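You operate a simulated robot arm through the tools that you are given. There is no shell and no other tool.

You run a simulated two-armed robot. Do the job below in one go: nothing can be reset, and whatever is moved stays where it is left.

TASK
Test the grey-banded handset on the tester, sort it and switch off.
Fine: switch the tester on first; clamp the handset, press test once; from 70 dB it goes on the GOOD side of the tray beside the tester, else on FAULT; leave the clamp open. Where these are worked on the way, their far stop is far enough and under half their travel is too little: yellow clamp.

The check looks at the end state, three seconds after you hand in, the way a careful person would. Anything else that was tipped, shoved, dropped, spilled or broken makes it a failure.

THE ROBOT
Two 6-joint arms with fingered hands on one trunk that stands fixed in place. Base frame: the origin is at the foot of the trunk, x ahead of it, y to its left, z up. Readings come in mm, rad, newtons and seconds.
The left shoulder is at [20, 157, 829], the right one opposite. With the tool pointing down near the work surface each hand reaches from about 340 to 840 mm from the base axis, measured 20 degrees to its own side. Payload 4.1 kg a hand.
Tool frame (each hand has its own): the origin (TCP) lies between the finger pads and is the grasp point; the fingertips stand 33 mm ahead of it; z points along the fingers, y is the line along which they close. The gripper opens to 112 mm; its body begins 39 mm behind the TCP. The gripper is a hand of 4 fingers: y runs from the thumb to the fingers, the wrist lies at [-16, -118, -200] in the tool frame, and closing takes about 1.5 s.
Orientation is that of the tool frame in the base frame, as a unit quaternion [w, x, y, z]. With the fingers straight down and the wrist toward the robot, the tool's x, y and z point along [0, 1, 0], [1, 0, 0] and [0, 0, -1] of the base frame.

THE INTERFACE
- The arms move only by the tool apply_moves. It takes "left_steps", "right_steps" or both (then of equal length, played together; a hand with none holds still); each is a list of rows, each an object (a shift or turn left out is 0, a gripper value left out holds the last) with "translation": the shift along the tool's x, y, z in units of 50 mm (1.0 is 50 mm), a list of three; "rot": the turn, a rotation vector about the tool's x, y, z in units of 8 degrees (1.0 is 8 degrees), a list of three. In form: [{"translation": [tx, ty, tz], "rot": [ax, ay, az]}, ...]. A call has 1 to 20 rows; each row shifts and turns the commanded pose from where the row before left it, along the tool's axes as they then stand. "left_grip" and "right_grip" are, for a hand that has rows, the closure, from 0 (fully open) to 1 (shut), set as the call begins (left out, the last holds). A call with a number of a shift or a turn outside -1 to 1 is refused whole. A row lasts 0.2 s, in which the tool goes at most 50 mm and 0.15 rad; a call with a longer step from one row to the next is refused whole, and so is a gripper value outside its range. Where a pose cannot be reached the arm comes as near as it can. A force on the tool above 70 N (or 10 N above the force at the start of the call, whichever is more), or a blocked arm, ends the call early, and 0.2 s more pass. Each finger travels about 72 mm/s and halts on what it meets, pressing with about 22 N; the grip force reading is that of the motor and also rises with nothing between the fingers. The clock runs only during rows and for 0.2 s after the last one: add rows that do not move to give the fingers time. It gives the time, the measured TCP pose, the force on the tool (base axes), the opening and the grip force at its end, in the units of the frame above (readings bear some noise), with the torque about the TCP (base axes, N m) and any sound that the robot's microphone picked up, and new pictures: "views" is both (left out), scene, wrist or none (wrist: the cameras of the hands that moved).
- Cameras (640 x 400 px; columns grow to the right, rows downward): "scene" is now at [51.6, -15.8, 1453.3]; the picture's right is [-0.18, -0.98, 0.00], its down [-0.65, 0.11, -0.75] and it looks along [0.74, -0.13, -0.66] (base axes); focal length 330 px, centre (320, 200). "left" rides on the left gripper at [-66, -89, -130] in its tool frame; the picture's right is [-0.79, -0.29, 0.54], its down [0.55, -0.71, 0.44] and it looks along [0.26, 0.64, 0.72] (tool axes); focal length 247 px, centre (320, 200). "right" rides on the right gripper at [66, -89, -130] in its tool frame; the picture's right is [-0.79, 0.29, -0.54], its down [-0.55, -0.71, 0.44] and it looks along [-0.26, 0.64, 0.72] (tool axes); focal length 247 px, centre (320, 200). There is no depth. A picture from a camera that has moved, and an enlarged one, comes with that camera's place and axes in the base frame and with its lens.
- set_fingers(index, middle, ring, thumb_bend, thumb_turn, hand): sets how far each is bent, from 0 (flat) to 1 (curled in); at 0.3 the hand is open as for a grip, at 0.7 the pads meet at the TCP. One left out holds its place. A second passes; each finger stops where it meets its share of the squeeze, and holds until it gets a number again. A gripper value or a shape takes the hand back. It gives what a move gives, with no picture; readings hold the bend of each and the force on the fingers (four entries, about 0 where the hand has none), thumb and palm. thumb_turn goes from beside the hand (0) to across from the fingers (1), as for a grip.
- set_grasp(shape, hand): the hand has 4 fingers and takes this shape, open, in about a second: jaw (thumb against the fingers, like two jaws); tri (thumb and two fingers); tip (a fingertip pinch); poke (one finger out to press); point (the index stretched); flat (the hand flat); cup (the hand cupped); fist (a fist). The gripper value then closes the fingers along that shape, each until it touches; the sizes above hold for jaw. It gives what a move gives, with no picture.
- aim_head(pan, tilt): turns the head with the scene camera to pan (to the left, within 1.501 rad either way) and tilt (down, from -0.506 to 1.204), counted from straight ahead of the robot. It gives what a move gives, and a new picture of the scene camera.
- close_up(camera, box): a new picture of the part [left, top, right, bottom] of that camera's present view, enlarged. No time passes.
- close_job(): hands the job in; it is judged then, once.

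Nothing tells you positions but the pictures and the camera data. Unless the task says otherwise, let go and move clear before handing in.

The tools are called as name(argument=value, ...) on one line, values as JSON. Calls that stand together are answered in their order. apply_moves: Moves the arms, as the interface text tells. Its arguments: {"type":"object","properties":{"left_steps":{"type":"array","items":{"type":"object","properties":{"translation":{"type":"array","items":{"type":"number"}},"rot":{"type":"array","items":{"type":"number"}}}}},"left_grip":{"type":"number"},"right_steps":{"type":"array","items":{"type":"object","properties":{"translation":{"type":"array","items":{"type":"number"}},"rot":{"type":"array","items":{"type":"number"}}}}},"right_grip":{"type":"number"},"views":{"type":"string","enum":["both","scene","wrist","none"]}},"required":[]} The other tools are called the same way: set_grasp (shape, hand) gives the hand a shape; set_fingers (index, middle, ring, thumb_bend, thumb_turn, hand) moves the fingers one by one; aim_head (pan, tilt) turns the head that bears the scene camera; close_up (camera, box) takes an enlarged picture of a part of a camera's view; close_job () hands the job in.

At the start:

```text
clock: 0.0
left_ee_pos: [462.3, 29.6, 1156.5]
left_ee_rot: [0.0, 0.789, 0.614, 0.0]
left_contact_force: [0.5, 0.0, -0.3]
left_wrist_torque: [-0.01, 0.02, -0.03]
left_width: 111.4
left_gripper_force: 0.1
left_shape: jaw
left_bend: [0.3, 0.3, 0.3, 0.3, 0.98]
left_finger forces: [0.1, 0.1, 0.0, 0.0, 0.0, 0.0]
right_ee_pos: [535.7, -329.5, 1133.1]
right_ee_rot: [0.001, 0.789, 0.615, -0.001]
right_contact_force: [-0.1, 0.2, 0.1]
right_wrist_torque: [-0.01, 0.01, -0.02]
right_width: 111.8
right_gripper_force: 0.1
right_shape: jaw
right_bend: [0.3, 0.3, 0.3, 0.3, 0.98]
right_finger forces: [0.0, 0.0, 0.0, 0.0, 0.0, 0.1]
head pan, tilt (commanded): [-0.176, 0.716]
```

scene: 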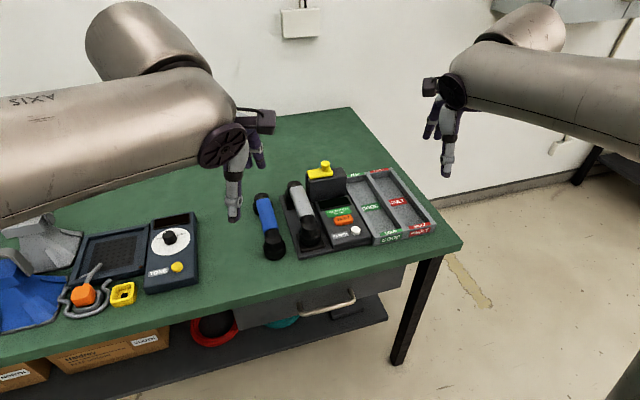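
right: 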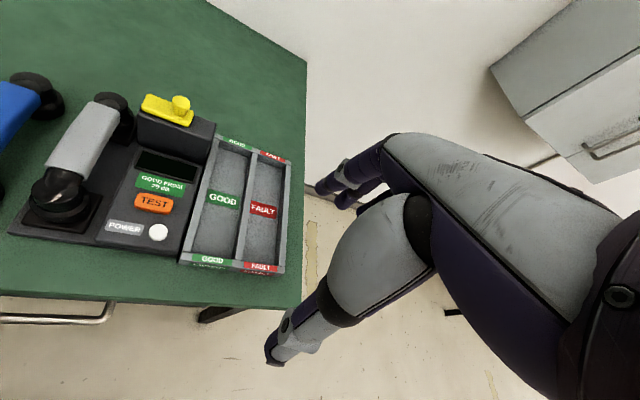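
left: 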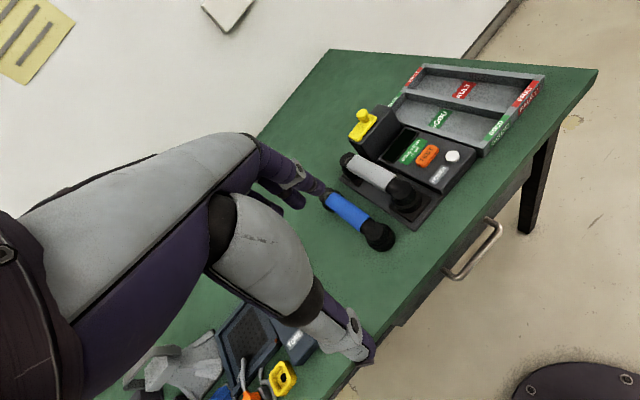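

I see a tester with a grey-banded handset already lying in its cradle, a yellow clamp, TEST and POWER buttons, and a GOOD/FAULT tray to its right. I'll take close-ups to locate things.

close_up(camera="scene", box=[240, 140, 460, 280])

close_up(camera="right", box=[0, 60, 320, 290])

close_up(camera="left", box=[310, 50, 560, 260])

```text
2.86 times, centred on (350, 210) of scene
camera zoom: at [51.6, -15.8, 1453.3], right [-0.18, -0.98, 0.0], down [-0.65, 0.11, -0.75], along [0.74, -0.13, -0.66], focal length 942 px, centre (234, 171)
```

zoom: 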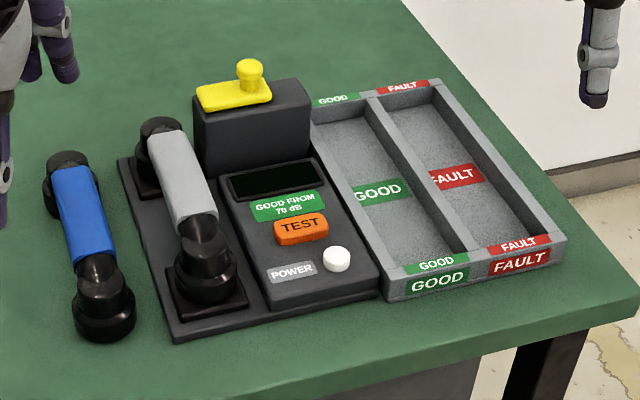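

```text
1.74 times, centred on (160, 175) of right
camera zoom: at [466.0, -244.4, 1262.9], right [0.08, -0.84, 0.54], down [-0.82, -0.36, -0.44], along [0.56, -0.41, -0.72], focal length 430 px, centre (598, 244)
```

zoom: 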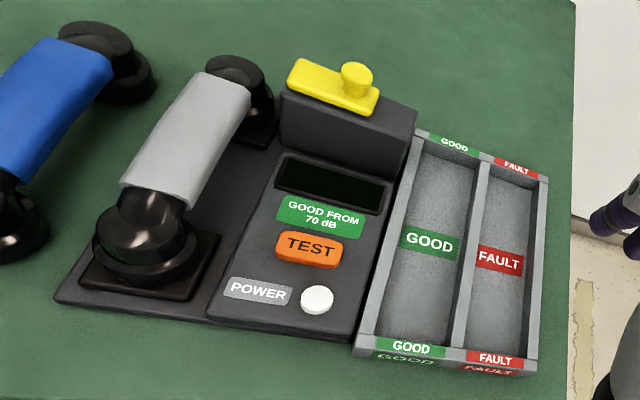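

```text
1.90 times, centred on (435, 155) of left
camera zoom: at [359.6, -13.1, 1288.1], right [-0.47, -0.7, -0.54], down [-0.55, 0.71, -0.44], along [0.69, 0.09, -0.72], focal length 470 px, centre (101, 286)
```

zoom: 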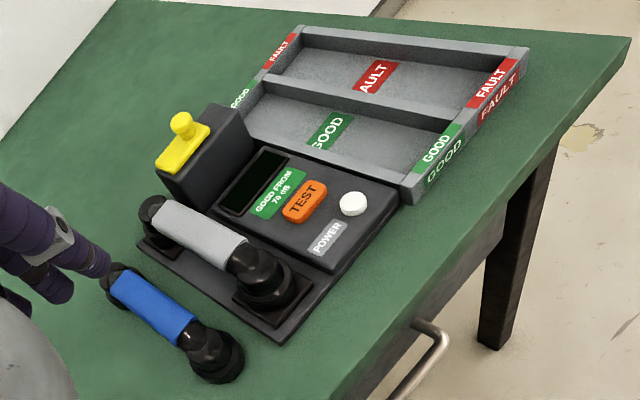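

The handset sits in the tester's cradle, its band at about (687, -82, 889). The POWER button is at about (620, -211, 830) and the clamp knob at about (796, -164, 922). I'll put the right hand in the poke shape and move it nearer so I can see the fingertip.

set_grasp(hand="right", shape="poke")

close_up(camera="right", box=[0, 0, 640, 400])

close_up(camera="scene", box=[380, 40, 540, 200])

```text
clock: 0.9
left_ee_pos: [462.3, 28.6, 1158.1]
left_ee_rot: [0.0, 0.789, 0.614, 0.0]
left_contact_force: [0.2, 0.2, 0.1]
left_wrist_torque: [-0.03, 0.01, 0.0]
left_width: 111.6
left_gripper_force: 0.1
left_shape: jaw
left_bend: [0.3, 0.3, 0.3, 0.3, 0.98]
left_finger forces: [0.0, 0.0, 0.0, 0.0, 0.0, 0.1]
right_ee_pos: [535.9, -329.8, 1133.1]
right_ee_rot: [0.0, 0.789, 0.615, 0.0]
right_contact_force: [0.5, 0.5, -0.9]
right_wrist_torque: [0.0, 0.01, 0.01]
right_width: 0.1
right_gripper_force: 0.2
right_shape: poke
right_bend: [0.7, 0.7, 0.99, 1.0, 1.0]
right_finger forces: [0.0, 0.0, 0.0, 0.1, 0.0, 0.0]
head pan, tilt (commanded): [-0.176, 0.716]
```

```text
1.00 times, centred on (320, 200) of right (not enlarged: the box is as wide or as high as the picture)
camera zoom: at [466.0, -244.4, 1262.9], right [0.08, -0.84, 0.54], down [-0.82, -0.36, -0.44], along [0.56, -0.41, -0.72], focal length 247 px, centre (320, 200)
```

zoom: 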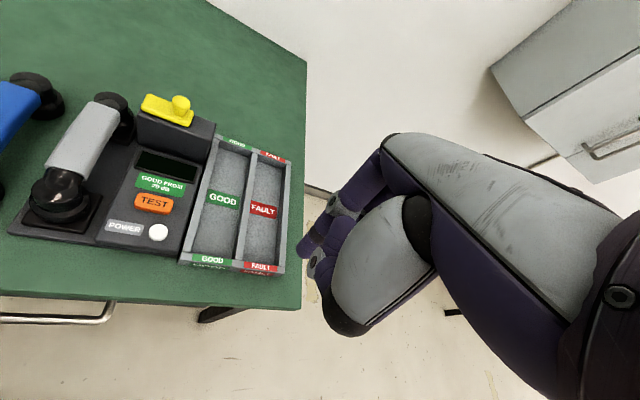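

```text
2.50 times, centred on (460, 120) of scene
camera zoom: at [51.6, -15.8, 1453.3], right [-0.18, -0.98, 0.0], down [-0.65, 0.11, -0.75], along [0.74, -0.13, -0.66], focal length 824 px, centre (-30, 400)
```

zoom: 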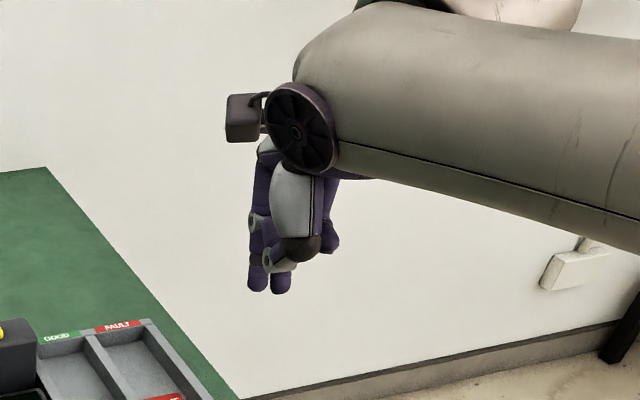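

Poke seems to leave two fingers out. I'll try the point shape and look again.

set_grasp(hand="right", shape="point")

close_up(camera="scene", box=[400, 60, 520, 200])

close_up(camera="right", box=[240, 120, 520, 400])

```text
clock: 1.8
left_ee_pos: [463.7, 29.6, 1159.1]
left_ee_rot: [0.0, 0.789, 0.614, 0.0]
left_contact_force: [-0.4, -0.3, 0.0]
left_wrist_torque: [-0.01, 0.03, 0.02]
left_width: 111.6
left_gripper_force: 0.0
left_shape: jaw
left_bend: [0.3, 0.3, 0.3, 0.3, 0.98]
left_finger forces: [0.0, 0.0, 0.0, 0.0, 0.1, 0.0]
right_ee_pos: [535.9, -328.7, 1134.0]
right_ee_rot: [0.0, 0.79, 0.614, 0.0]
right_contact_force: [-0.5, -0.2, -0.3]
right_wrist_torque: [0.01, -0.01, -0.02]
right_width: 0.0
right_gripper_force: 0.1
right_shape: point
right_bend: [0.19, 1.0, 1.0, 0.98, 0.88]
right_finger forces: [0.1, 0.1, 0.0, 0.0, 0.1, 0.1]
head pan, tilt (commanded): [-0.176, 0.716]
```

```text
2.86 times, centred on (460, 130) of scene
camera zoom: at [51.6, -15.8, 1453.3], right [-0.18, -0.98, 0.0], down [-0.65, 0.11, -0.75], along [0.74, -0.13, -0.66], focal length 942 px, centre (-80, 400)
```

zoom: 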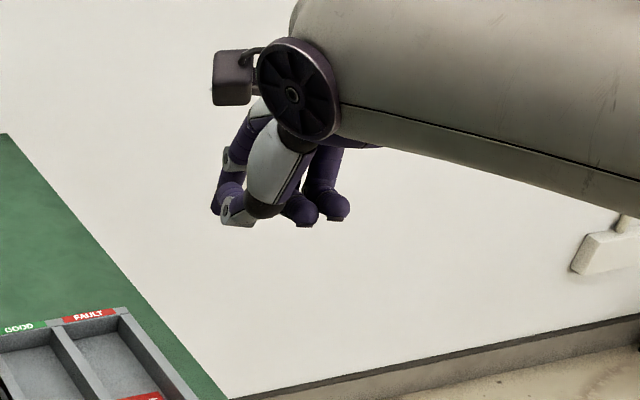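

```text
1.43 times, centred on (380, 260) of right
camera zoom: at [466.0, -244.4, 1262.9], right [0.08, -0.84, 0.54], down [-0.82, -0.36, -0.44], along [0.56, -0.41, -0.72], focal length 353 px, centre (234, 114)
```

zoom: 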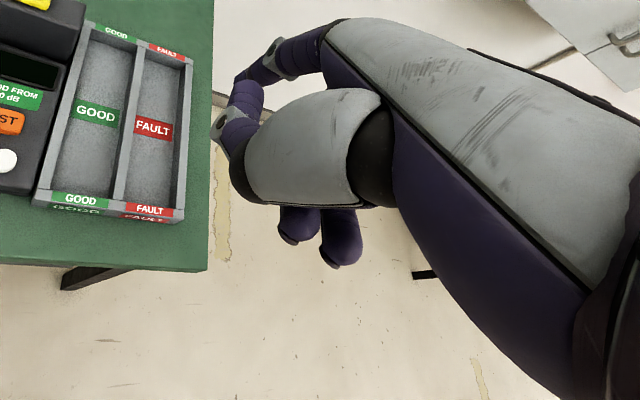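

The stretched index points forward, which is the wrong direction for pressing down. I'll set the index alone at 0.7 with the others curled, then look.

set_fingers(hand="right", index=0.65, middle=1.0, ring=1.0, thumb_bend=1.0, thumb_turn=0.0)

close_up(camera="scene", box=[400, 60, 520, 200])

close_up(camera="right", box=[240, 120, 520, 400])

close_up(camera="left", box=[320, 0, 640, 200])

```text
clock: 2.8
left_ee_pos: [462.1, 30.3, 1158.5]
left_ee_rot: [0.0, 0.79, 0.613, 0.0]
left_contact_force: [0.5, 0.6, -0.3]
left_wrist_torque: [-0.04, 0.03, -0.03]
left_width: 111.7
left_gripper_force: 0.1
left_shape: jaw
left_bend: [0.3, 0.3, 0.3, 0.3, 0.98]
left_finger forces: [0.1, 0.1, 0.1, 0.0, 0.0, 0.0]
right_ee_pos: [536.4, -329.0, 1133.0]
right_ee_rot: [0.0, 0.789, 0.614, 0.0]
right_contact_force: [-0.3, -0.3, -0.5]
right_wrist_torque: [-0.02, -0.01, -0.01]
right_width: 66.9
right_gripper_force: 0.2
right_shape: fingers
right_bend: [0.65, 1.0, 1.0, 1.0, 0.0]
right_finger forces: [0.0, 0.1, 0.1, 0.0, 0.1, 0.1]
head pan, tilt (commanded): [-0.176, 0.716]
```

```text
2.86 times, centred on (460, 130) of scene
camera zoom: at [51.6, -15.8, 1453.3], right [-0.18, -0.98, 0.0], down [-0.65, 0.11, -0.75], along [0.74, -0.13, -0.66], focal length 942 px, centre (-80, 400)
```

zoom: 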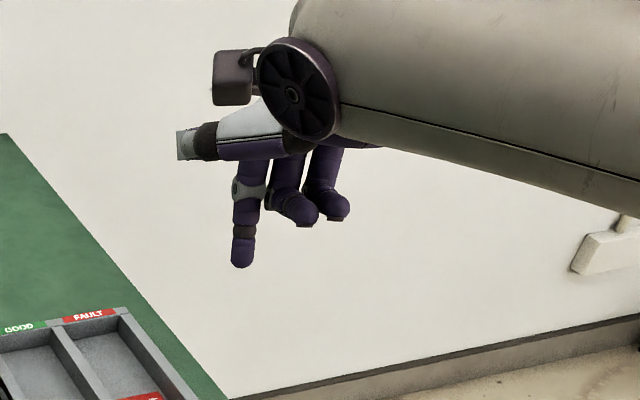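

```text
1.43 times, centred on (380, 260) of right
camera zoom: at [466.0, -244.4, 1262.9], right [0.08, -0.84, 0.54], down [-0.82, -0.36, -0.44], along [0.56, -0.41, -0.72], focal length 353 px, centre (234, 114)
```

zoom: 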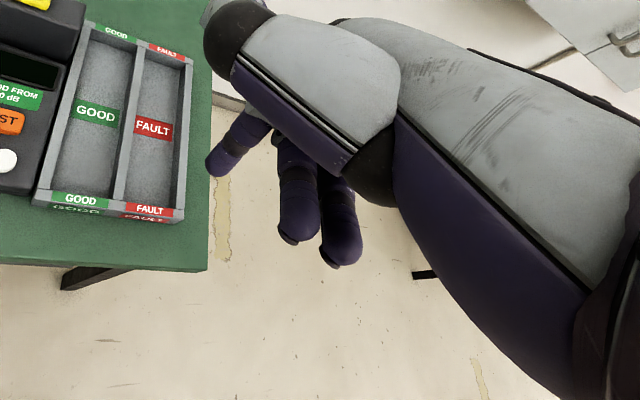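

```text
2.00 times, centred on (480, 100) of left
camera zoom: at [359.6, -13.1, 1288.1], right [-0.47, -0.7, -0.54], down [-0.55, 0.71, -0.44], along [0.69, 0.09, -0.72], focal length 494 px, centre (0, 400)
```

zoom: 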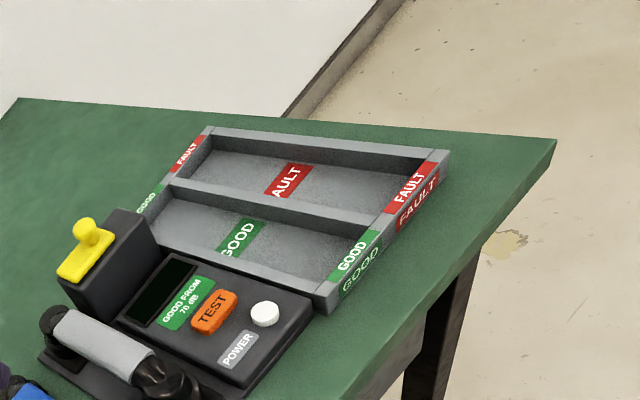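

The index now points down by itself, its tip about (4, 14, 32) mm from the TCP in the tool frame. The thumb sticks out forward, so I'll try a more compact thumb placement.

set_fingers(hand="right", thumb_bend=0.0, thumb_turn=0.0)

close_up(camera="scene", box=[400, 60, 520, 200])

close_up(camera="right", box=[240, 120, 520, 400])

```text
clock: 3.8
left_ee_pos: [462.3, 29.0, 1156.3]
left_ee_rot: [0.0, 0.789, 0.614, 0.0]
left_contact_force: [-0.5, 0.5, 0.1]
left_wrist_torque: [-0.01, 0.04, 0.06]
left_width: 111.8
left_gripper_force: 0.0
left_shape: jaw
left_bend: [0.3, 0.3, 0.3, 0.3, 0.98]
left_finger forces: [0.1, 0.1, 0.0, 0.0, 0.0, 0.0]
right_ee_pos: [536.8, -328.8, 1133.4]
right_ee_rot: [-0.001, 0.789, 0.615, 0.0]
right_contact_force: [0.5, -1.2, 0.6]
right_wrist_torque: [-0.04, 0.01, 0.01]
right_width: 150.9
right_gripper_force: 0.1
right_shape: fingers
right_bend: [0.65, 1.0, 1.0, 0.0, 0.0]
right_finger forces: [0.0, 0.0, 0.1, 0.1, 0.1, 0.0]
head pan, tilt (commanded): [-0.176, 0.716]
```

```text
2.86 times, centred on (460, 130) of scene
camera zoom: at [51.6, -15.8, 1453.3], right [-0.18, -0.98, 0.0], down [-0.65, 0.11, -0.75], along [0.74, -0.13, -0.66], focal length 942 px, centre (-80, 400)
```

zoom: 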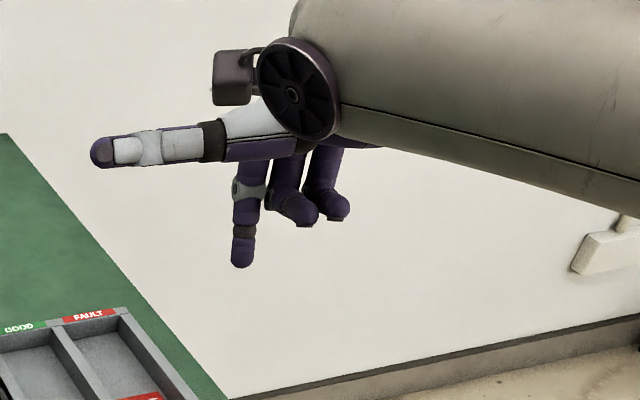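

```text
1.43 times, centred on (380, 260) of right
camera zoom: at [466.0, -244.4, 1262.9], right [0.08, -0.84, 0.54], down [-0.82, -0.36, -0.44], along [0.56, -0.41, -0.72], focal length 353 px, centre (234, 114)
```

zoom: 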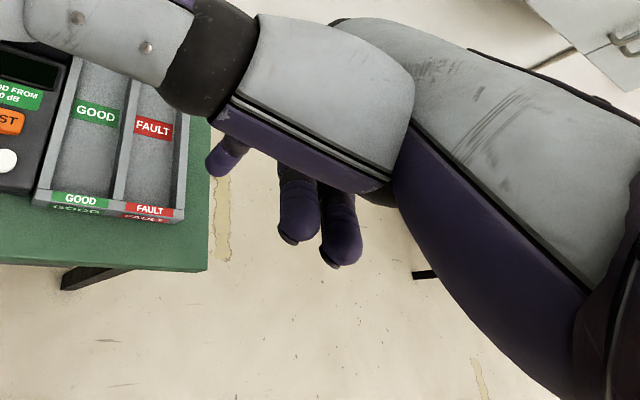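

set_fingers(hand="right", thumb_bend=1.0, thumb_turn=0.5)

close_up(camera="scene", box=[400, 60, 520, 200])

close_up(camera="right", box=[240, 120, 520, 400])

```text
clock: 4.8
left_ee_pos: [462.1, 28.7, 1157.1]
left_ee_rot: [0.0, 0.789, 0.614, 0.001]
left_contact_force: [0.0, -0.3, -0.5]
left_wrist_torque: [0.01, -0.01, 0.0]
left_width: 111.8
left_gripper_force: 0.0
left_shape: jaw
left_bend: [0.3, 0.3, 0.3, 0.3, 0.98]
left_finger forces: [0.0, 0.0, 0.0, 0.1, 0.1, 0.1]
right_ee_pos: [535.8, -328.7, 1132.1]
right_ee_rot: [0.0, 0.789, 0.615, 0.0]
right_contact_force: [0.4, -0.4, -0.1]
right_wrist_torque: [0.01, 0.01, -0.03]
right_width: 45.7
right_gripper_force: 0.1
right_shape: fingers
right_bend: [0.65, 1.0, 1.0, 1.0, 0.51]
right_finger forces: [0.0, 0.0, 0.0, 0.0, 0.0, 0.0]
head pan, tilt (commanded): [-0.176, 0.716]
```

```text
2.86 times, centred on (460, 130) of scene
camera zoom: at [51.6, -15.8, 1453.3], right [-0.18, -0.98, 0.0], down [-0.65, 0.11, -0.75], along [0.74, -0.13, -0.66], focal length 942 px, centre (-80, 400)
```

zoom: 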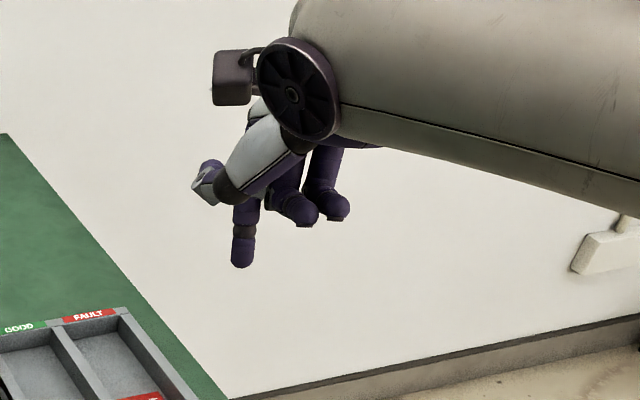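

```text
1.43 times, centred on (380, 260) of right
camera zoom: at [466.0, -244.4, 1262.9], right [0.08, -0.84, 0.54], down [-0.82, -0.36, -0.44], along [0.56, -0.41, -0.72], focal length 353 px, centre (234, 114)
```

zoom: 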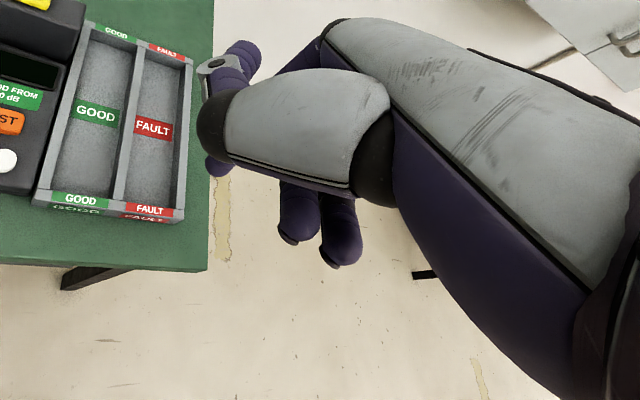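

The hand is now compact, with the index pointing down. Next I'll move the fingertip to about 70 mm above the POWER button.

apply_moves(right_steps=[{"translation": [0.327, 0.0965, 0.5]}, {"translation": [0.327, 0.0965, 0.5]}, {"translation": [0.327, 0.0965, 0.5]}, {"translation": [0.327, 0.0965, 0.5]}, {"translation": [0.327, 0.0965, 0.5]}, {"translation": [0.327, 0.0965, 0.5]}, {"translation": [0.327, 0.0965, 0.5]}, {"translation": [0.327, 0.0965, 0.5]}, {}], views="both")

close_up(camera="left", box=[310, 50, 560, 260])

close_up(camera="scene", box=[260, 120, 480, 260])

```text
clock: 6.8
left_ee_pos: [462.7, 29.3, 1157.1]
left_ee_rot: [0.0, 0.789, 0.614, 0.001]
left_contact_force: [-0.1, 1.2, 0.6]
left_wrist_torque: [0.01, -0.01, 0.03]
left_width: 111.6
left_gripper_force: 0.0
left_shape: jaw
left_bend: [0.3, 0.3, 0.3, 0.3, 0.98]
left_finger forces: [0.0, 0.1, 0.0, 0.1, 0.0, 0.0]
right_ee_pos: [605.5, -211.5, 931.3]
right_ee_rot: [0.0, 0.789, 0.614, 0.001]
right_contact_force: [0.4, -0.2, -0.1]
right_wrist_torque: [0.0, 0.0, -0.01]
right_width: 46.0
right_gripper_force: 0.1
right_shape: fingers
right_bend: [0.65, 1.0, 1.0, 1.0, 0.51]
right_finger forces: [0.1, 0.0, 0.0, 0.0, 0.0, 0.0]
head pan, tilt (commanded): [-0.176, 0.716]
camera scene: at [51.5, -15.8, 1453.3], right [-0.18, -0.98, 0.0], down [-0.65, 0.11, -0.75], along [0.74, -0.13, -0.66], focal length 330 px, centre (320, 200)
camera right: at [534.4, -127.7, 1062.1], right [0.08, -0.84, 0.54], down [-0.82, -0.36, -0.44], along [0.56, -0.41, -0.72], focal length 247 px, centre (320, 200)
```

scene: 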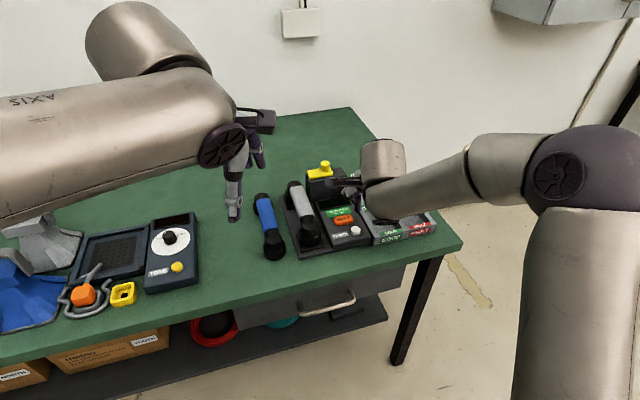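
right: 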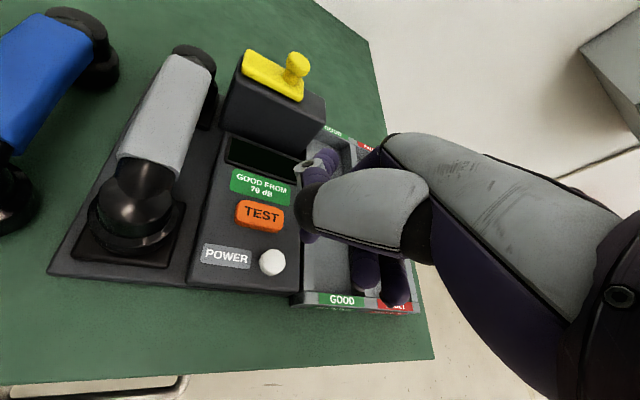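

```text
1.90 times, centred on (435, 155) of left
camera zoom: at [359.6, -13.1, 1288.1], right [-0.47, -0.7, -0.54], down [-0.55, 0.71, -0.44], along [0.69, 0.09, -0.72], focal length 470 px, centre (101, 286)
```

zoom: 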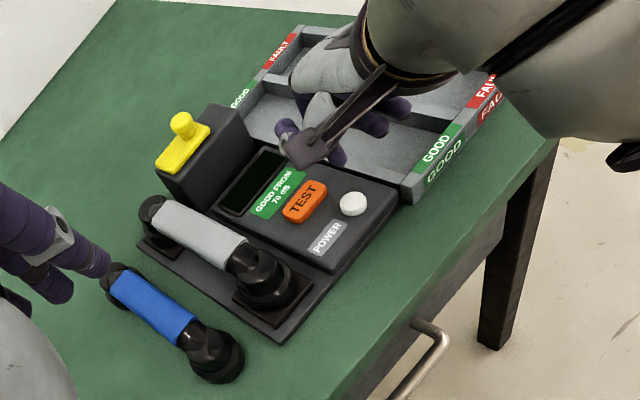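

```text
2.86 times, centred on (370, 190) of scene
camera zoom: at [51.5, -15.8, 1453.3], right [-0.18, -0.98, 0.0], down [-0.65, 0.11, -0.75], along [0.74, -0.13, -0.66], focal length 942 px, centre (177, 229)
```

zoom: 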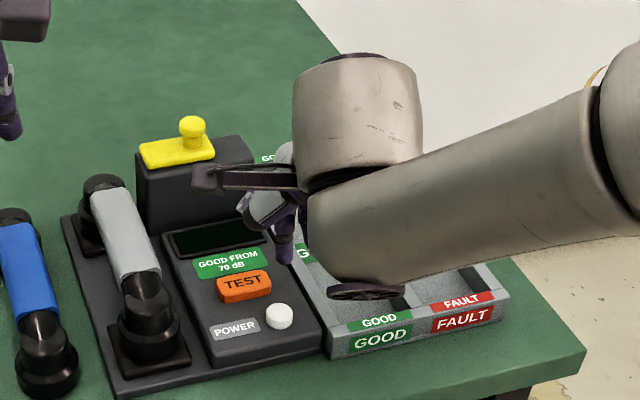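

The fingertip is above the POWER button, at about (617, -212, 900). I'll go down to just above it and check before pressing.

apply_moves(right_steps=[{"translation": [0, 0.03, 0.25]}, {"translation": [0, 0.03, 0.25]}, {"translation": [0, 0, 0.25]}, {"translation": [0, 0, 0.13]}, {}], views="none")

close_up(camera="left", box=[420, 90, 540, 190])

close_up(camera="scene", box=[320, 180, 410, 250])

close_up(camera="right", box=[180, 100, 400, 320])

```text
clock: 8.0
left_ee_pos: [462.4, 29.2, 1156.9]
left_ee_rot: [0.0, 0.789, 0.614, 0.0]
left_contact_force: [0.6, -0.1, 0.5]
left_wrist_torque: [0.02, -0.01, -0.01]
left_width: 111.6
left_gripper_force: 0.1
left_shape: jaw
left_bend: [0.3, 0.3, 0.3, 0.3, 0.98]
left_finger forces: [0.1, 0.1, 0.0, 0.0, 0.1, 0.0]
right_ee_pos: [606.6, -212.0, 890.4]
right_ee_rot: [0.0, 0.789, 0.614, 0.0]
right_contact_force: [1.2, 0.6, 0.5]
right_wrist_torque: [-0.01, -0.03, -0.01]
right_width: 45.4
right_gripper_force: 0.1
right_shape: fingers
right_bend: [0.65, 1.0, 1.0, 1.0, 0.51]
right_finger forces: [0.1, 0.0, 0.0, 0.1, 0.1, 0.1]
head pan, tilt (commanded): [-0.176, 0.716]
```

```text
4.00 times, centred on (480, 140) of left
camera zoom: at [359.6, -13.1, 1288.1], right [-0.47, -0.7, -0.54], down [-0.55, 0.71, -0.44], along [0.69, 0.09, -0.72], focal length 988 px, centre (-320, 440)
```

zoom: 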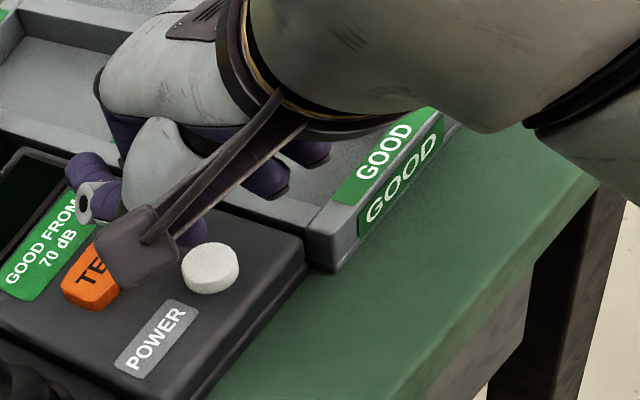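

```text
5.71 times, centred on (365, 215) of scene
camera zoom: at [51.6, -15.8, 1453.3], right [-0.18, -0.98, 0.0], down [-0.65, 0.11, -0.75], along [0.74, -0.13, -0.66], focal length 1883 px, centre (63, 114)
```

zoom: 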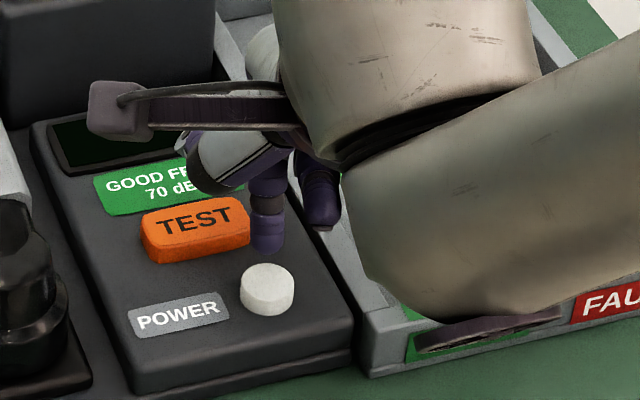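

```text
1.82 times, centred on (290, 210) of right
camera zoom: at [536.5, -126.9, 1019.4], right [0.08, -0.84, 0.54], down [-0.82, -0.36, -0.44], along [0.56, -0.41, -0.72], focal length 449 px, centre (374, 182)
```

zoom: 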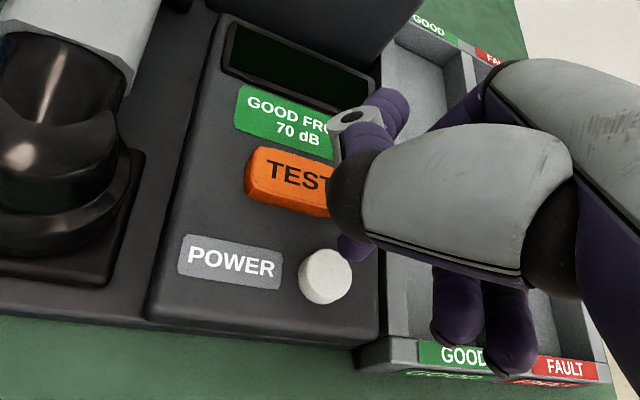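

apply_moves(right_steps=[{"translation": [0, 0, 0.1]}, {"translation": [0, 0, 0.1]}, {}], views="none")

close_up(camera="scene", box=[320, 180, 410, 250])

close_up(camera="right", box=[180, 100, 400, 320])

close_up(camera="left", box=[440, 110, 500, 170])

```text
clock: 8.8
left_ee_pos: [462.6, 29.9, 1156.9]
left_ee_rot: [0.0, 0.789, 0.614, 0.0]
left_contact_force: [0.2, 0.5, 0.4]
left_wrist_torque: [-0.01, -0.04, -0.03]
left_width: 111.4
left_gripper_force: 0.0
left_shape: jaw
left_bend: [0.3, 0.3, 0.3, 0.3, 0.98]
left_finger forces: [0.0, 0.0, 0.1, 0.0, 0.0, 0.1]
right_ee_pos: [606.5, -211.2, 881.8]
right_ee_rot: [0.0, 0.789, 0.614, 0.0]
right_contact_force: [-0.6, 0.1, -0.9]
right_wrist_torque: [-0.01, -0.01, -0.01]
right_width: 46.0
right_gripper_force: 0.0
right_shape: fingers
right_bend: [0.65, 1.0, 1.0, 1.0, 0.51]
right_finger forces: [0.0, 0.0, 0.0, 0.0, 0.1, 0.0]
head pan, tilt (commanded): [-0.176, 0.716]
```

```text
5.71 times, centred on (365, 215) of scene
camera zoom: at [51.6, -15.8, 1453.3], right [-0.18, -0.98, 0.0], down [-0.65, 0.11, -0.75], along [0.74, -0.13, -0.66], focal length 1883 px, centre (63, 114)
```

zoom: 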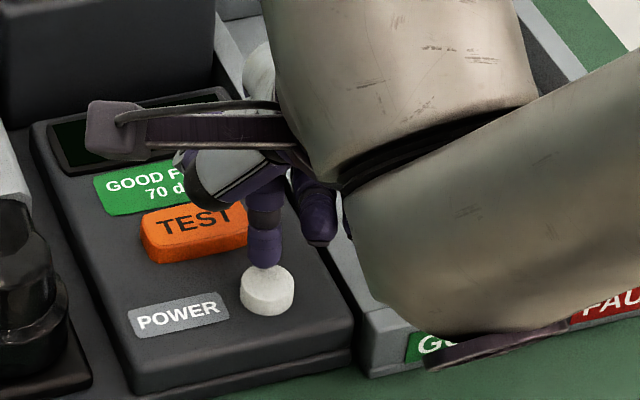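

```text
1.82 times, centred on (290, 210) of right
camera zoom: at [536.7, -126.3, 1010.4], right [0.08, -0.84, 0.54], down [-0.82, -0.36, -0.44], along [0.56, -0.41, -0.72], focal length 449 px, centre (374, 182)
```

zoom: 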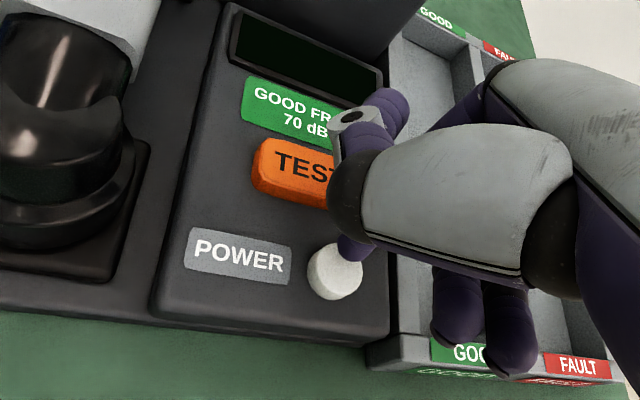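

```text
6.67 times, centred on (470, 140) of left
camera zoom: at [359.6, -13.1, 1288.1], right [-0.47, -0.7, -0.54], down [-0.55, 0.71, -0.44], along [0.69, 0.09, -0.72], focal length 1646 px, centre (-680, 600)
```

zoom: 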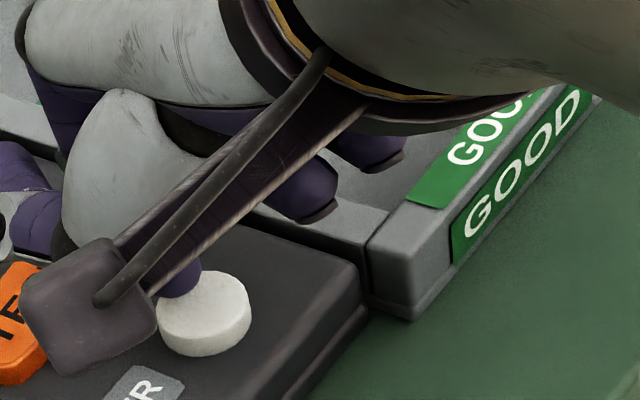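

The tip is about 10 mm above the button and well aligned, so I'll press down in small steps and watch the force.

apply_moves(right_steps=[{"translation": [0, 0, 0.06]}, {"translation": [0, 0, 0.06]}, {}], views="none")

close_up(camera="scene", box=[320, 180, 410, 250])

close_up(camera="left", box=[440, 110, 500, 170])

```text
clock: 9.6
left_ee_pos: [462.4, 30.2, 1157.9]
left_ee_rot: [0.001, 0.789, 0.614, 0.0]
left_contact_force: [0.2, -0.6, 0.1]
left_wrist_torque: [0.02, 0.0, 0.0]
left_width: 111.7
left_gripper_force: 0.0
left_shape: jaw
left_bend: [0.3, 0.3, 0.3, 0.3, 0.98]
left_finger forces: [0.1, 0.0, 0.0, 0.0, 0.0, 0.0]
right_ee_pos: [606.7, -210.8, 874.1]
right_ee_rot: [0.0, 0.789, 0.615, 0.0]
right_contact_force: [1.1, 0.4, 2.2]
right_wrist_torque: [0.08, -0.08, -0.01]
right_width: 45.9
right_gripper_force: 1.0
right_shape: fingers
right_bend: [0.65, 1.0, 1.0, 1.0, 0.51]
right_finger forces: [2.4, 0.0, 0.0, 0.0, 0.0, 0.1]
head pan, tilt (commanded): [-0.176, 0.716]
heard: click
```

```text
5.71 times, centred on (365, 215) of scene
camera zoom: at [51.6, -15.7, 1453.3], right [-0.17, -0.98, 0.0], down [-0.65, 0.11, -0.75], along [0.74, -0.13, -0.66], focal length 1883 px, centre (63, 114)
```

zoom: 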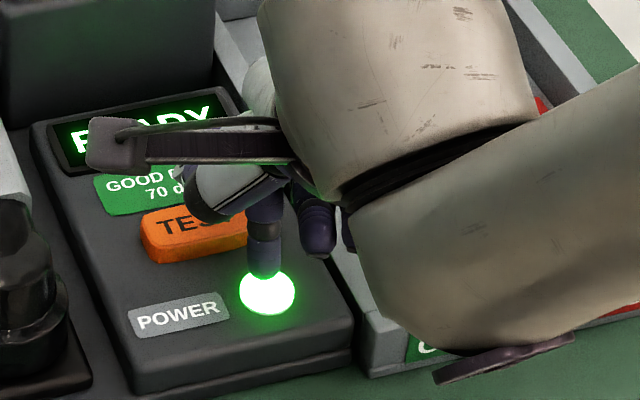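

```text
6.67 times, centred on (470, 140) of left
camera zoom: at [359.6, -13.0, 1288.1], right [-0.47, -0.7, -0.54], down [-0.55, 0.71, -0.44], along [0.69, 0.09, -0.72], focal length 1646 px, centre (-680, 600)
```

zoom: 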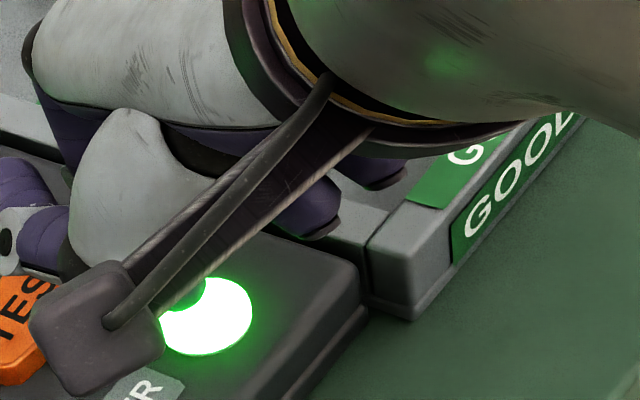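

The tester is on: I heard a click, the display reads READY and the button is lit. I'll lift off and look closely at the yellow clamp.

apply_moves(right_steps=[{"translation": [0, 0, -0.2]}, {"translation": [0, 0, -0.6]}, {"translation": [0, 0, -0.8]}, {"translation": [0, 0, -0.8]}, {"translation": [-0.3, 0.2, -0.6]}, {}], views="both")

close_up(camera="right", box=[80, 20, 320, 220])

close_up(camera="left", box=[330, 80, 430, 200])

close_up(camera="scene", box=[280, 150, 380, 240])

```text
clock: 11.0
left_ee_pos: [462.6, 29.0, 1158.2]
left_ee_rot: [0.0, 0.789, 0.614, 0.0]
left_contact_force: [0.0, 0.4, -0.1]
left_wrist_torque: [-0.01, -0.03, -0.01]
left_width: 111.8
left_gripper_force: 0.0
left_shape: jaw
left_bend: [0.3, 0.3, 0.3, 0.3, 0.98]
left_finger forces: [0.0, 0.0, 0.0, 0.0, 0.1, 0.0]
right_ee_pos: [615.8, -227.3, 1024.8]
right_ee_rot: [-0.001, 0.789, 0.614, 0.0]
right_contact_force: [0.1, 0.1, -0.3]
right_wrist_torque: [0.02, -0.01, 0.01]
right_width: 45.8
right_gripper_force: 0.0
right_shape: fingers
right_bend: [0.65, 1.0, 1.0, 1.0, 0.51]
right_finger forces: [0.0, 0.0, 0.1, 0.0, 0.0, 0.0]
head pan, tilt (commanded): [-0.176, 0.716]
camera scene: at [51.7, -15.8, 1453.3], right [-0.18, -0.98, 0.0], down [-0.65, 0.11, -0.75], along [0.74, -0.13, -0.66], focal length 330 px, centre (320, 200)
camera right: at [544.4, -142.7, 1154.5], right [0.08, -0.84, 0.54], down [-0.82, -0.36, -0.44], along [0.56, -0.41, -0.72], focal length 247 px, centre (320, 200)
```

scene: 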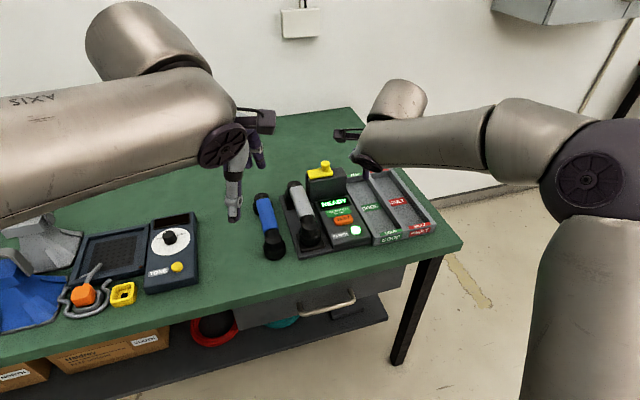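
right: 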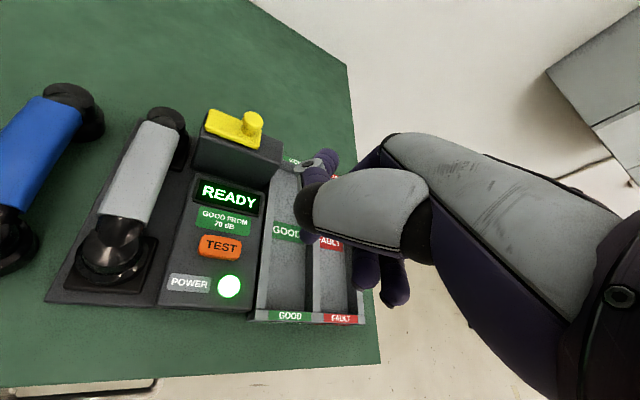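

```text
2.00 times, centred on (200, 120) of right
camera zoom: at [544.4, -142.7, 1154.5], right [0.08, -0.84, 0.54], down [-0.82, -0.36, -0.44], along [0.56, -0.41, -0.72], focal length 494 px, centre (560, 360)
```

zoom: 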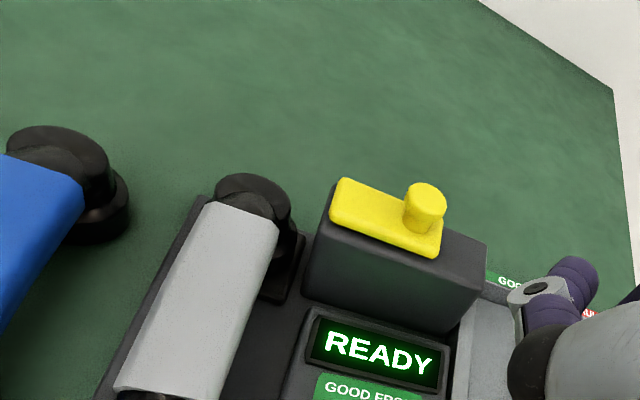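

```text
3.33 times, centred on (380, 140) of left
camera zoom: at [359.7, -13.1, 1288.1], right [-0.47, -0.7, -0.54], down [-0.55, 0.71, -0.44], along [0.69, 0.09, -0.72], focal length 823 px, centre (120, 400)
```

zoom: 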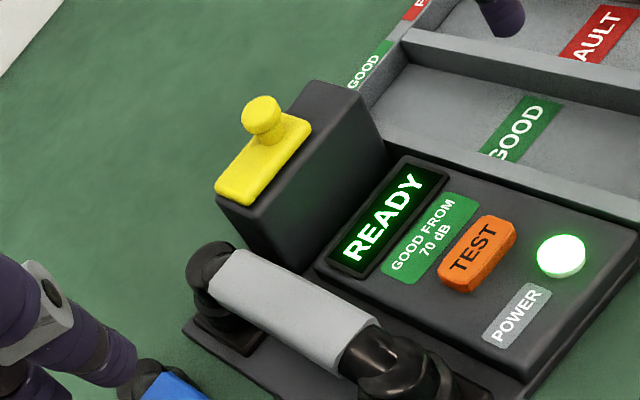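

```text
4.44 times, centred on (330, 195) of scene
camera zoom: at [51.7, -15.8, 1453.3], right [-0.18, -0.98, 0.0], down [-0.65, 0.11, -0.75], along [0.74, -0.13, -0.66], focal length 1465 px, centre (276, 222)
```

zoom: 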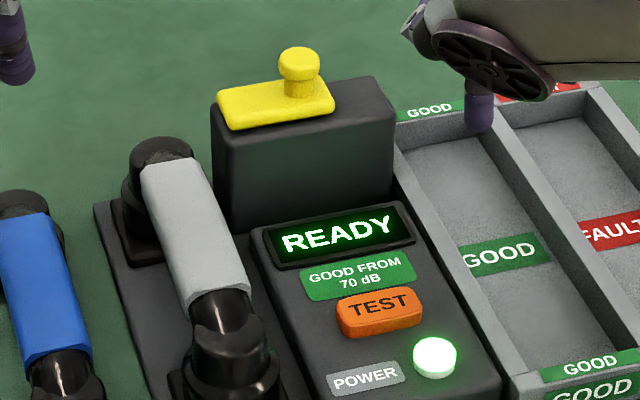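

The yellow clamp is a bar with a mushroom knob at about (800, -164, 924). It looks like it slides left over the handset's far end. I'll bring the fingertip to the right side of the knob, staying above it for now.

apply_moves(right_steps=[{"translation": [0.278, 0.629, 0.171]}, {"translation": [0.278, 0.629, 0.171]}, {"translation": [0.278, 0.629, 0.171]}, {"translation": [0.278, 0.629, 0.171]}, {"translation": [0.278, 0.629, 0.171]}, {}], views="both")

close_up(camera="left", box=[330, 60, 450, 180])

close_up(camera="scene", box=[280, 130, 380, 220])

close_up(camera="right", box=[180, 60, 420, 260])

```text
clock: 12.4
left_ee_pos: [462.7, 28.9, 1157.4]
left_ee_rot: [-0.001, 0.789, 0.615, 0.0]
left_contact_force: [0.1, 0.4, -0.1]
left_wrist_torque: [0.0, -0.04, 0.04]
left_width: 111.7
left_gripper_force: 0.1
left_shape: jaw
left_bend: [0.3, 0.3, 0.3, 0.3, 0.98]
left_finger forces: [0.1, 0.0, 0.1, 0.0, 0.0, 0.0]
right_ee_pos: [774.4, -196.5, 977.2]
right_ee_rot: [-0.001, 0.789, 0.615, 0.0]
right_contact_force: [-0.4, -0.9, -0.1]
right_wrist_torque: [0.01, -0.02, -0.02]
right_width: 46.0
right_gripper_force: 0.2
right_shape: fingers
right_bend: [0.65, 1.0, 1.0, 1.0, 0.51]
right_finger forces: [0.1, 0.0, 0.0, 0.0, 0.0, 0.0]
right hand out of reach, approached as far as the arm can: row 5
head pan, tilt (commanded): [-0.176, 0.716]
camera scene: at [51.4, -15.8, 1453.3], right [-0.18, -0.98, 0.0], down [-0.65, 0.12, -0.75], along [0.74, -0.13, -0.66], focal length 330 px, centre (320, 200)
camera right: at [703.8, -112.5, 1106.7], right [0.08, -0.84, 0.54], down [-0.82, -0.36, -0.43], along [0.56, -0.41, -0.72], focal length 247 px, centre (320, 200)
```

scene: 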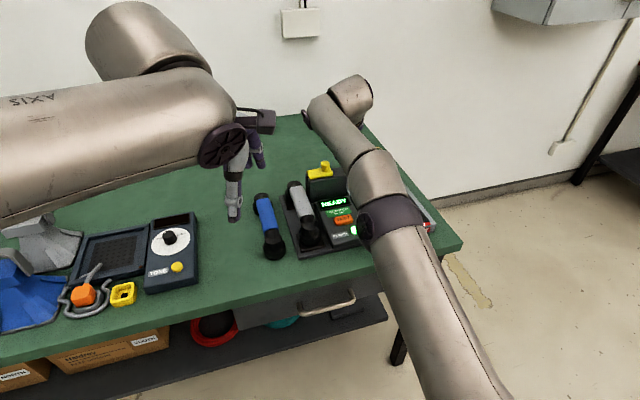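
right: 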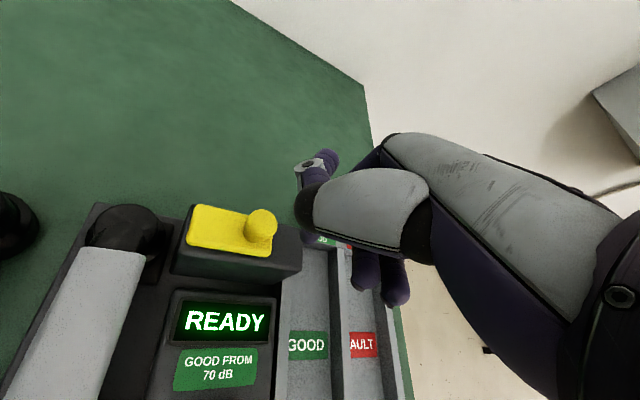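

```text
3.33 times, centred on (390, 120) of left
camera zoom: at [359.4, -13.2, 1288.2], right [-0.47, -0.7, -0.54], down [-0.55, 0.71, -0.44], along [0.69, 0.09, -0.72], focal length 823 px, centre (87, 467)
```

zoom: 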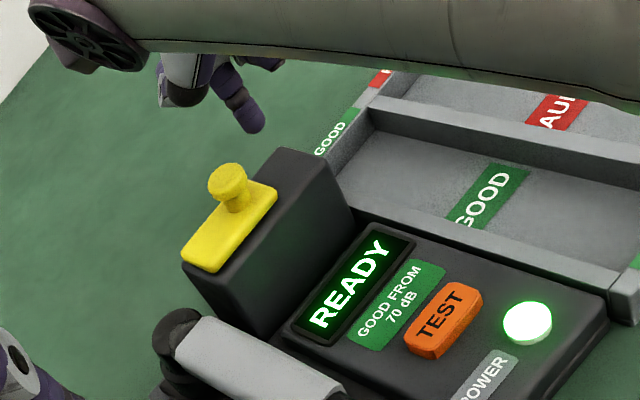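

```text
4.44 times, centred on (330, 175) of scene
camera zoom: at [51.4, -15.8, 1453.3], right [-0.18, -0.98, 0.0], down [-0.65, 0.12, -0.75], along [0.74, -0.13, -0.66], focal length 1465 px, centre (276, 311)
```

zoom: 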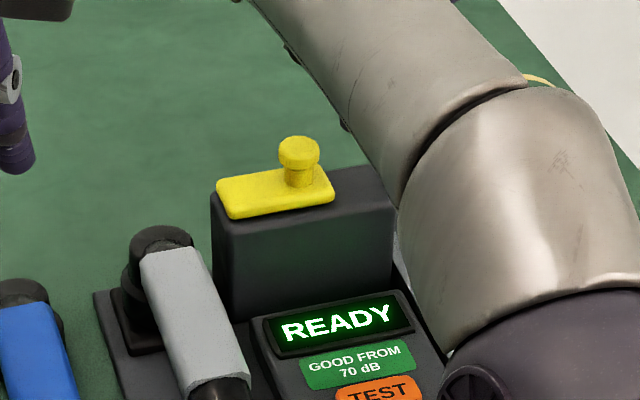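

```text
2.00 times, centred on (300, 160) of right
camera zoom: at [703.8, -112.5, 1106.7], right [0.08, -0.84, 0.54], down [-0.82, -0.36, -0.43], along [0.56, -0.41, -0.72], focal length 494 px, centre (360, 280)
```

zoom: 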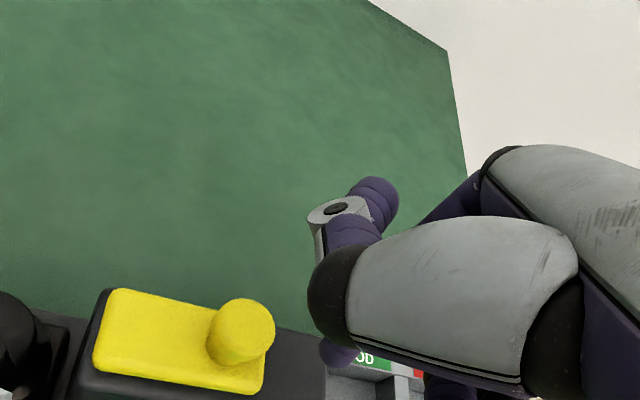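

The arm is near its reach limit at this height but will gain some when lower. The knob now triangulates to (797, -162.5, 928 top). I'll lower the fingertip on the right side of the knob.

apply_moves(right_steps=[{"translation": [0, 0, 0.2]}, {"translation": [0, 0, 0.2]}, {"translation": [0, 0, 0.2]}, {"translation": [0, 0, 0.2]}, {}], views="none")

close_up(camera="left", box=[330, 60, 450, 180])

close_up(camera="right", box=[180, 60, 420, 260])

close_up(camera="scene", box=[280, 130, 380, 220])

```text
clock: 13.6
left_ee_pos: [462.8, 29.9, 1157.0]
left_ee_rot: [0.0, 0.79, 0.614, 0.0]
left_contact_force: [-0.3, 0.1, -0.4]
left_wrist_torque: [0.0, 0.0, 0.04]
left_width: 111.4
left_gripper_force: 0.1
left_shape: jaw
left_bend: [0.3, 0.3, 0.3, 0.3, 0.98]
left_finger forces: [0.0, 0.0, 0.1, 0.1, 0.0, 0.0]
right_ee_pos: [775.5, -199.2, 937.0]
right_ee_rot: [0.0, 0.789, 0.614, 0.0]
right_contact_force: [0.4, 0.9, 0.1]
right_wrist_torque: [0.01, 0.0, -0.04]
right_width: 46.2
right_gripper_force: 0.1
right_shape: fingers
right_bend: [0.65, 1.0, 1.0, 1.0, 0.51]
right_finger forces: [0.1, 0.0, 0.1, 0.0, 0.0, 0.1]
head pan, tilt (commanded): [-0.176, 0.716]
```

```text
3.33 times, centred on (390, 120) of left
camera zoom: at [359.6, -13.1, 1288.1], right [-0.47, -0.7, -0.54], down [-0.55, 0.71, -0.44], along [0.69, 0.09, -0.72], focal length 823 px, centre (87, 467)
```

zoom: 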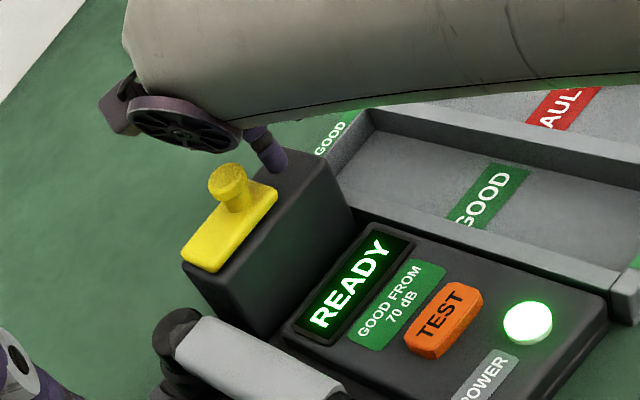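

```text
2.00 times, centred on (300, 160) of right
camera zoom: at [706.4, -114.3, 1066.6], right [0.08, -0.84, 0.54], down [-0.82, -0.36, -0.44], along [0.56, -0.41, -0.72], focal length 494 px, centre (360, 280)
```

zoom: 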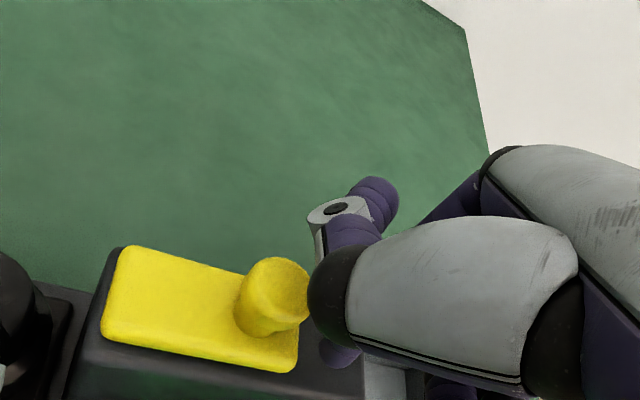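

```text
4.44 times, centred on (330, 175) of scene
camera zoom: at [51.6, -15.8, 1453.3], right [-0.18, -0.98, 0.0], down [-0.65, 0.11, -0.75], along [0.74, -0.13, -0.66], focal length 1465 px, centre (276, 311)
```

zoom: 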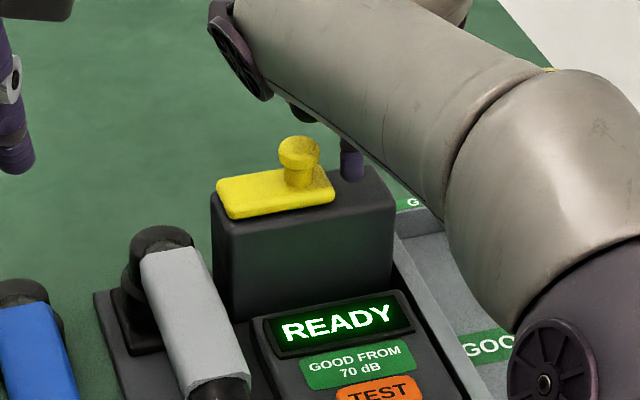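

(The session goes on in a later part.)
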